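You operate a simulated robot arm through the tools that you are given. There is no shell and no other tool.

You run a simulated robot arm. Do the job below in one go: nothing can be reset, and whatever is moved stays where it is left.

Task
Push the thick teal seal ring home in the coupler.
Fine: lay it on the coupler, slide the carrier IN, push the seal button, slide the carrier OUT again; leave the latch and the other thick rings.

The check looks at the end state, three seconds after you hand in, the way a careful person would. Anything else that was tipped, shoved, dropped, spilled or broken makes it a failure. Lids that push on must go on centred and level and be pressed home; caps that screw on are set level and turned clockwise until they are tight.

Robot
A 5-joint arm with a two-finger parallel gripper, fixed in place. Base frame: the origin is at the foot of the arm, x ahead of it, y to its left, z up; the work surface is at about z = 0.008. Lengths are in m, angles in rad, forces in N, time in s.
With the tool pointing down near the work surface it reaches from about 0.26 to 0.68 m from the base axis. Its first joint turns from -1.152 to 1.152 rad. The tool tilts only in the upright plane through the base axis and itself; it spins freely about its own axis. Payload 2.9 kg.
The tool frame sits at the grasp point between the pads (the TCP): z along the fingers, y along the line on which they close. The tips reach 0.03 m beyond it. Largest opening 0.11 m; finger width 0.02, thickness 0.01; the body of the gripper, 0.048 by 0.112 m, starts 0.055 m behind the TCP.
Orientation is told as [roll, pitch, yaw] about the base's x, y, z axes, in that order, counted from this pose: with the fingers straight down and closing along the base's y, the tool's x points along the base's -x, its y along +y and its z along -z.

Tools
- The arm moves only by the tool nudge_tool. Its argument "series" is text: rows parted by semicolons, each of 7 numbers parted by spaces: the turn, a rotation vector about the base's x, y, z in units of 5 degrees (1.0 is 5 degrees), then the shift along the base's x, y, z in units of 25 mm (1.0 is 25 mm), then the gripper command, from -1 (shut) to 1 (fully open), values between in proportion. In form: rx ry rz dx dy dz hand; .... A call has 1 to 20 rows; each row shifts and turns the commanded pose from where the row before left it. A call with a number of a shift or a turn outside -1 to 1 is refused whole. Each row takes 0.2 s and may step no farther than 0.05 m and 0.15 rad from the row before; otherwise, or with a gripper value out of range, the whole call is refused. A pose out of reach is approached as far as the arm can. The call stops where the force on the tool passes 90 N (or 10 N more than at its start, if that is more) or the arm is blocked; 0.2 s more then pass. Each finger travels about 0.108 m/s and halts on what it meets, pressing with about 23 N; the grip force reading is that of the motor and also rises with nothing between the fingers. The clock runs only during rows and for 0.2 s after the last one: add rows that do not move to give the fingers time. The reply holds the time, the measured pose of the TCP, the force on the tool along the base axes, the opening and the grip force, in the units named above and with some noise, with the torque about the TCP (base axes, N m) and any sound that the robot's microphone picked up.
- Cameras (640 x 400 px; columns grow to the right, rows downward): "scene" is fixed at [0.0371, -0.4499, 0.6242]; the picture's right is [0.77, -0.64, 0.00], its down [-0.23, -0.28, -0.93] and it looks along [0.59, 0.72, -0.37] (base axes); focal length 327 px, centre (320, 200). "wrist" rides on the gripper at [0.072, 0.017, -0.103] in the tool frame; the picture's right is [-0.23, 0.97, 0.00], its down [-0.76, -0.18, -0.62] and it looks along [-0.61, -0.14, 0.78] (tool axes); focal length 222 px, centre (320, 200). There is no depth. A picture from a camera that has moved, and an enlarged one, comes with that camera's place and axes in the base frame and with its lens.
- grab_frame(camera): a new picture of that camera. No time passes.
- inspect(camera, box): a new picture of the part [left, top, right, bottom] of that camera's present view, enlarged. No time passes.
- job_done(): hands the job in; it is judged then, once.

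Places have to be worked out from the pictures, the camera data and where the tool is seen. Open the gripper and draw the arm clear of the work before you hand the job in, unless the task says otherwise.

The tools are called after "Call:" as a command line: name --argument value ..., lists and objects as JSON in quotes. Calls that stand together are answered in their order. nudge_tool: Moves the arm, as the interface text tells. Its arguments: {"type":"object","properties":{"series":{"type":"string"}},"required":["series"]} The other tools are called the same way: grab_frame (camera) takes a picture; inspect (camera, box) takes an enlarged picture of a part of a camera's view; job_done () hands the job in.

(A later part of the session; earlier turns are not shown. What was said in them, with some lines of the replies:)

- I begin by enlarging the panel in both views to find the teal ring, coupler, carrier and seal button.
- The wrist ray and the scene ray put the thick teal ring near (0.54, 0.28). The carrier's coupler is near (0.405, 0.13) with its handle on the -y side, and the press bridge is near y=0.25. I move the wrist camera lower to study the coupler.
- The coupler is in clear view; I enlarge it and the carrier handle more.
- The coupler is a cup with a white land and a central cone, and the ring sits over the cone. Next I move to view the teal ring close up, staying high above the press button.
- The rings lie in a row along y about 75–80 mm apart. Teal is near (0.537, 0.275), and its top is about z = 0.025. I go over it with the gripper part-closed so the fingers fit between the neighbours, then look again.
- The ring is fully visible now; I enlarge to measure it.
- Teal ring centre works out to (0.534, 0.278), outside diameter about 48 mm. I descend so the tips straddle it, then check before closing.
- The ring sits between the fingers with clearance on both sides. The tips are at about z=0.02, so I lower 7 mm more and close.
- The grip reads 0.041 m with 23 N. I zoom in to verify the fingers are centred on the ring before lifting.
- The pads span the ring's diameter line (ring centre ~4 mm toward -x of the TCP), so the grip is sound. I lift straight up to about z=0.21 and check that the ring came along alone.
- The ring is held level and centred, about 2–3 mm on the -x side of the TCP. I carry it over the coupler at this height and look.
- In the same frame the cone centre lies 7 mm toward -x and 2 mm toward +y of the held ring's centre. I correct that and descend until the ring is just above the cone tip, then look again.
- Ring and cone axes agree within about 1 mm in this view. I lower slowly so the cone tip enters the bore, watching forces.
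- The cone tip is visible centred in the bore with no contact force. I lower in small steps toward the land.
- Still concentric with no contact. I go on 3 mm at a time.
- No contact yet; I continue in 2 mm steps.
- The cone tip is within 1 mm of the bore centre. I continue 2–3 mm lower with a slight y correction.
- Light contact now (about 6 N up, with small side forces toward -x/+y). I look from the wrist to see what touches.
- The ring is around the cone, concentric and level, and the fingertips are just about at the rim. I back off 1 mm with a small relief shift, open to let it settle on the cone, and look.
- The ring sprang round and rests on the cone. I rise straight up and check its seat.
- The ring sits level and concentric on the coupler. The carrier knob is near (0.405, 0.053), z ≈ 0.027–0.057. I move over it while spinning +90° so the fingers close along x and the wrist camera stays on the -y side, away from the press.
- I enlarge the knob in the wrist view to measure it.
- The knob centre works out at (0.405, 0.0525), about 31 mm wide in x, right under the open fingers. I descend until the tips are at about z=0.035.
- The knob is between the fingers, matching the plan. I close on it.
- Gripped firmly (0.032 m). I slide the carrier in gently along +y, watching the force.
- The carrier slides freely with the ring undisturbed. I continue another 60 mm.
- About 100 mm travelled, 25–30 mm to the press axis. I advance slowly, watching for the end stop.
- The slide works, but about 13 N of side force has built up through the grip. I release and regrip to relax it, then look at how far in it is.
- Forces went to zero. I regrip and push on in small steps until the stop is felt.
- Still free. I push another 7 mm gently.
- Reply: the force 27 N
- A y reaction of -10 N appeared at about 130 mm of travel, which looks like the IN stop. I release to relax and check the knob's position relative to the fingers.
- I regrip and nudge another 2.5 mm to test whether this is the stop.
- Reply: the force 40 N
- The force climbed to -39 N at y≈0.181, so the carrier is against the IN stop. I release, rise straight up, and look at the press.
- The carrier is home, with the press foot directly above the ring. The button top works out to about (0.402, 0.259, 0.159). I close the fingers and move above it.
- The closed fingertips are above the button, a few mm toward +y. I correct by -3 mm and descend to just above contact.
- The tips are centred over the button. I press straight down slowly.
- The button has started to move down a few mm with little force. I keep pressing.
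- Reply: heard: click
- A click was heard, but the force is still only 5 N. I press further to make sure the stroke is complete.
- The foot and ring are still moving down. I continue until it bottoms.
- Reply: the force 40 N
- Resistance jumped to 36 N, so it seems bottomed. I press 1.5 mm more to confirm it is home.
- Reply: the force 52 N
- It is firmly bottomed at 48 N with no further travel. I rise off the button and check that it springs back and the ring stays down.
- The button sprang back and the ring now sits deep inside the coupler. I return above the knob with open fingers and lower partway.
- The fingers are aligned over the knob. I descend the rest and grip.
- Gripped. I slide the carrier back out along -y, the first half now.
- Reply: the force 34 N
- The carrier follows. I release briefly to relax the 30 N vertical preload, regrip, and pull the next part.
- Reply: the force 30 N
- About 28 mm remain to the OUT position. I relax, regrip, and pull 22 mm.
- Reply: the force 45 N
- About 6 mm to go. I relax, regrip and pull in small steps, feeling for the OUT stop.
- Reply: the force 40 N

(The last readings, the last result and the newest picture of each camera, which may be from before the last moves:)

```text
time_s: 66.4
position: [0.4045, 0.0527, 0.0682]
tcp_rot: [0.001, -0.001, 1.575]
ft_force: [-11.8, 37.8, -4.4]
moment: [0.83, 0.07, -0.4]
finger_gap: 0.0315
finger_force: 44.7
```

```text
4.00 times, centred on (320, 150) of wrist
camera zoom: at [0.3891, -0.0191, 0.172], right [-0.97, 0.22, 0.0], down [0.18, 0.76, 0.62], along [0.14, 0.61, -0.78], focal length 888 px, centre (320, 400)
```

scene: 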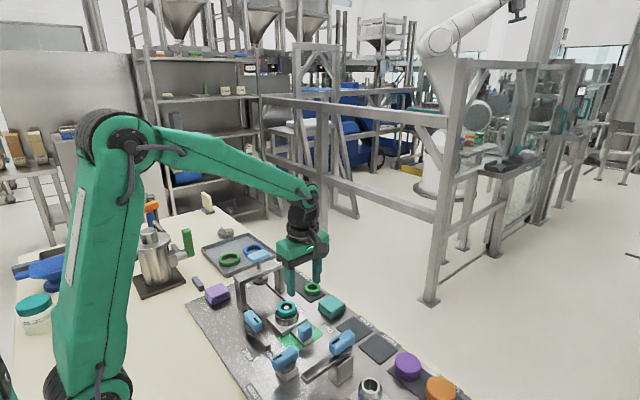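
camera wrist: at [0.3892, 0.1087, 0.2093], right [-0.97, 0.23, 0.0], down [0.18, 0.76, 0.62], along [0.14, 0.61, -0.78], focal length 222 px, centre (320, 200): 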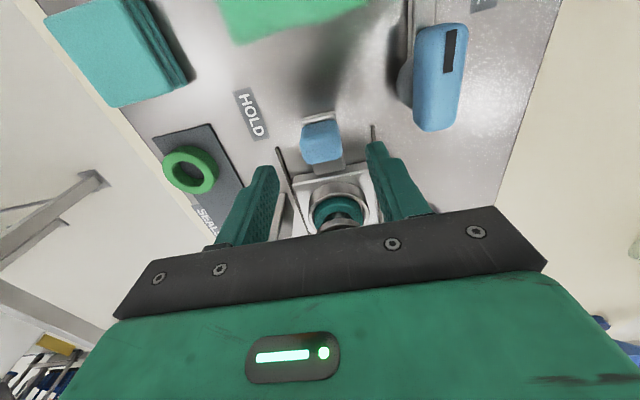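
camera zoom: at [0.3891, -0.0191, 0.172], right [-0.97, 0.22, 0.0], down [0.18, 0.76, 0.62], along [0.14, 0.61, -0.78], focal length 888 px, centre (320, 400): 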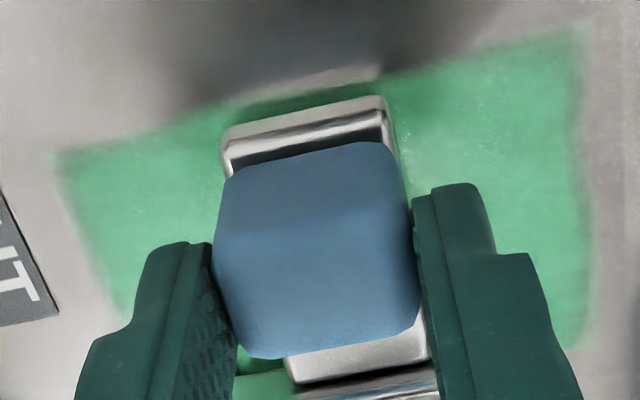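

The y force rose to +38 N, so the carrier is against the OUT stop. I release, rise straight up and inspect.

Call:
nudge_tool --series "0 0 0 0 0 0 -0.3;0 0 0 0 0 0 0;0 0 0 0 0 0 0.1;0 0 0 0 0 0.4 0.1;0 0 0 0 0 0.8 0.1;0 0 0 0 0 0.9 0.1;0 0 0 0 0 0.9 0.1;0 0 0 0 0 0.9 0.1;0 0 0 0 0 0.9 0.1;0 0 0 0 0 0 0.1"

Call:
grab_frame --camera "wrist"

Call:
inspect --camera "wrist" --box '[256, 80, 416, 180]'

Call:
inspect --camera "scene" --box '[256, 290, 336, 340]'

```text
time_s: 68.6
position: [0.4045, 0.0518, 0.1874]
tcp_rot: [-0.001, -0.002, 1.571]
ft_force: [0.6, -0.1, 0.3]
moment: [0.02, 0.02, -0.02]
finger_gap: 0.0604
finger_force: 0.1
```

```text
taken
camera wrist: at [0.3888, -0.0211, 0.2916], right [-0.97, 0.23, 0.0], down [0.18, 0.76, 0.62], along [0.14, 0.61, -0.78], focal length 222 px, centre (320, 200)
```

wrist: 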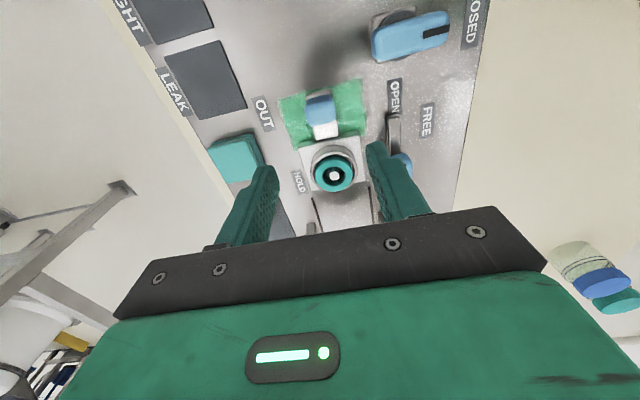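

```text
4.00 times, centred on (336, 130) of wrist
camera zoom: at [0.3888, -0.0211, 0.2916], right [-0.97, 0.23, 0.0], down [0.18, 0.76, 0.62], along [0.14, 0.61, -0.78], focal length 888 px, centre (256, 480)
```

zoom: 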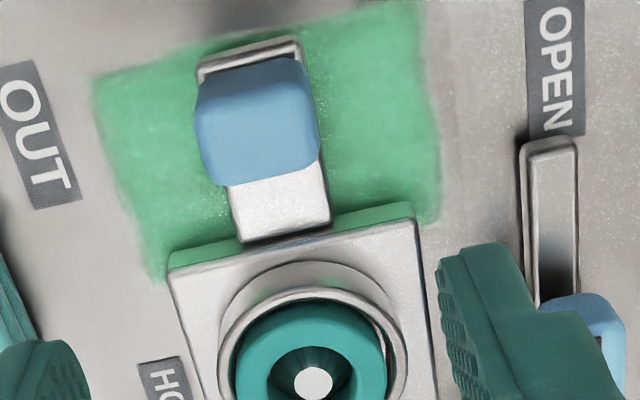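

```text
8.00 times, centred on (296, 315) of scene
camera zoom: at [0.0371, -0.4499, 0.6242], right [0.77, -0.64, 0.0], down [-0.23, -0.28, -0.93], along [0.59, 0.72, -0.37], focal length 2619 px, centre (512, -720)
```

zoom: 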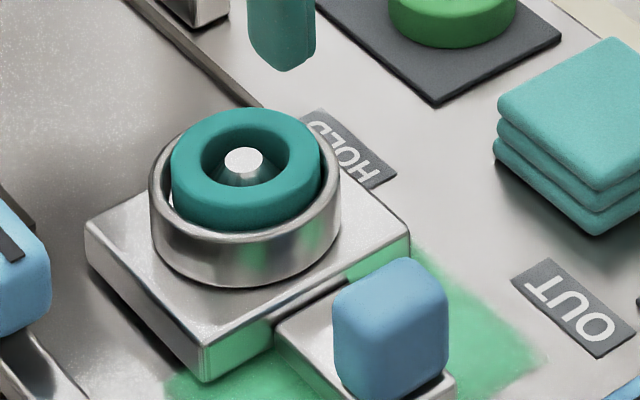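

The carrier is at OUT with the ring concentric inside the rim, about 9 mm lower than before pressing. I zoom in to judge if it is level and fully home.

Call:
inspect --camera "wrist" --box '[294, 135, 374, 205]'

Call:
inspect --camera "scene" --box '[268, 296, 308, 328]'

```text
5.71 times, centred on (334, 170) of wrist
camera zoom: at [0.3888, -0.0211, 0.2916], right [-0.97, 0.23, 0.0], down [0.18, 0.76, 0.62], along [0.14, 0.61, -0.78], focal length 1269 px, centre (240, 371)
```

zoom: 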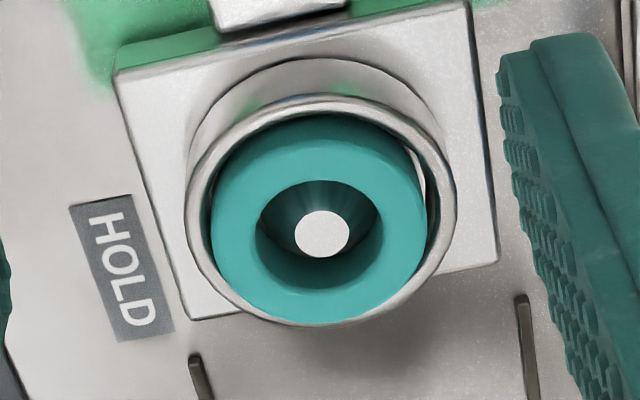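

```text
12.50 times, centred on (288, 312) of scene
camera zoom: at [0.0371, -0.4499, 0.6242], right [0.77, -0.64, 0.0], down [-0.23, -0.28, -0.93], along [0.59, 0.72, -0.37], focal length 4092 px, centre (720, -1200)
```

zoom: 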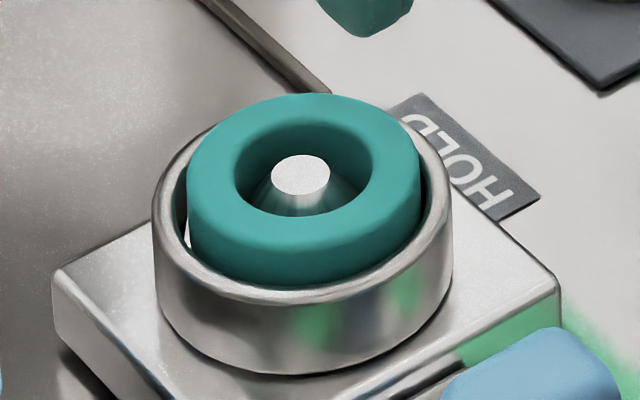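

The ring is level, concentric and stays down, and the press had bottomed against a hard stop after the click. The knob, latch and other rings look unmoved. I draw the arm up clear, open the gripper and take a final look.

Call:
nudge_tool --series "0 0 0 0 0 0.9 0.1;0 0 0 0 0 0.9 0.1;0 0 0 -0.2 0 0.9 0.1;0 0 0 -0.2 0 0.9 0.5;0 0 0 -0.2 0 0.9 1;0 0 0 -0.2 0 0.9 1;0 0 0 -0.2 0 0.9 1;0 0 0 -0.2 0 0.9 1;0 0 0 0 0 0.9 1;0 0 0 0 0 0 1"

Call:
grab_frame --camera "scene"

Call:
inspect --camera "scene" --box '[190, 230, 390, 355]'

Call:
grab_frame --camera "wrist"

```text
time_s: 70.8
position: [0.3746, 0.0525, 0.3919]
tcp_rot: [-0.001, -0.001, 1.57]
ft_force: [-0.2, 0.4, 0.2]
moment: [0.03, 0.0, 0.02]
finger_gap: 0.1103
finger_force: 0.0
```

```text
taken
```

scene: 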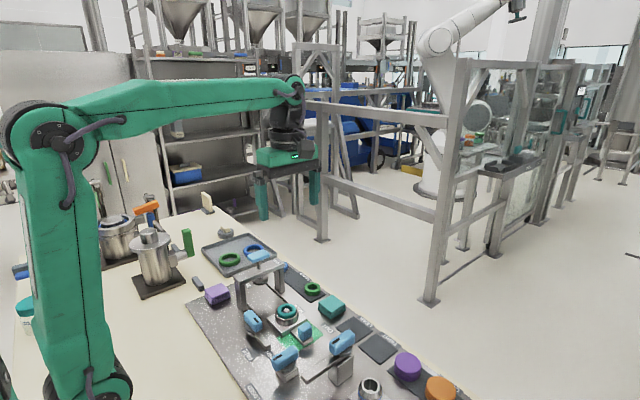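

```text
3.20 times, centred on (290, 292) of scene
camera zoom: at [0.0371, -0.4499, 0.6242], right [0.77, -0.64, 0.0], down [-0.23, -0.28, -0.93], along [0.59, 0.72, -0.37], focal length 1048 px, centre (416, -96)
```

zoom: 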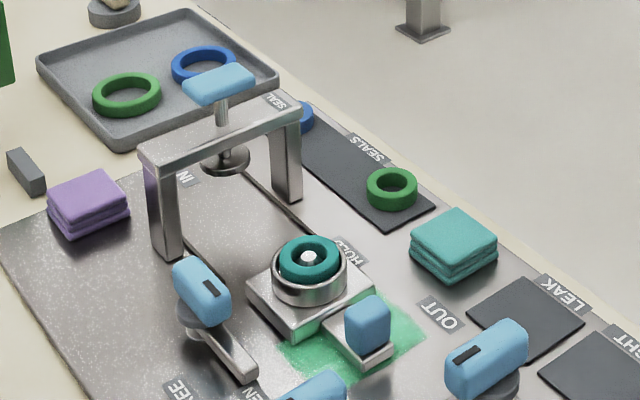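

```text
taken
camera wrist: at [0.3592, -0.0199, 0.4957], right [-0.97, 0.23, 0.0], down [0.18, 0.76, 0.62], along [0.14, 0.61, -0.78], focal length 222 px, centre (320, 200)
```

wrist: 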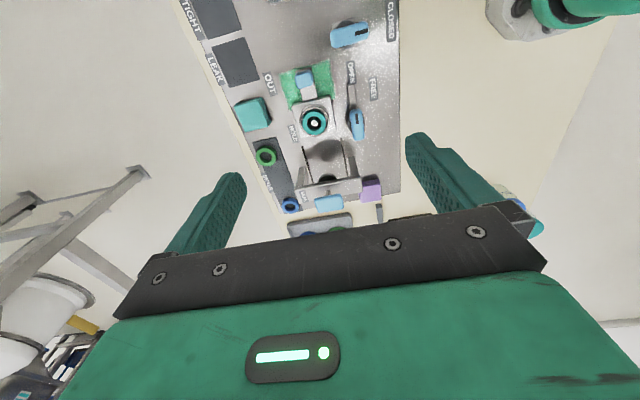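

The teal ring sits level in the coupler and the carrier is on the green OUT mark. The latch and the other rings have not moved, and the gripper is open and clear, so I hand in.

Call:
job_done

```text
The job is handed in.
```

The thick teal seal ring is pressed into the coupler, and the carrier is back against its OUT stop. I handed the job in; the check result hasn't come back.

- **Ring:** I laid it over the coupler's cone and slid the carrier in to the stop. I then pressed the seal button until it stopped moving, at about 48 N, and heard a click on the way down. The ring went down about 9 mm and stayed there, level and centred. It still stands roughly 10 mm above the rim. I took the press bottoming out as "home" because there was nothing else to confirm it.
- **Everything else:** In the last pictures the latch, the other rings and the nearby items look as they did at the start. The seal button sprang back up.
- **Arm:** The gripper is open and the arm is raised clear of the work.
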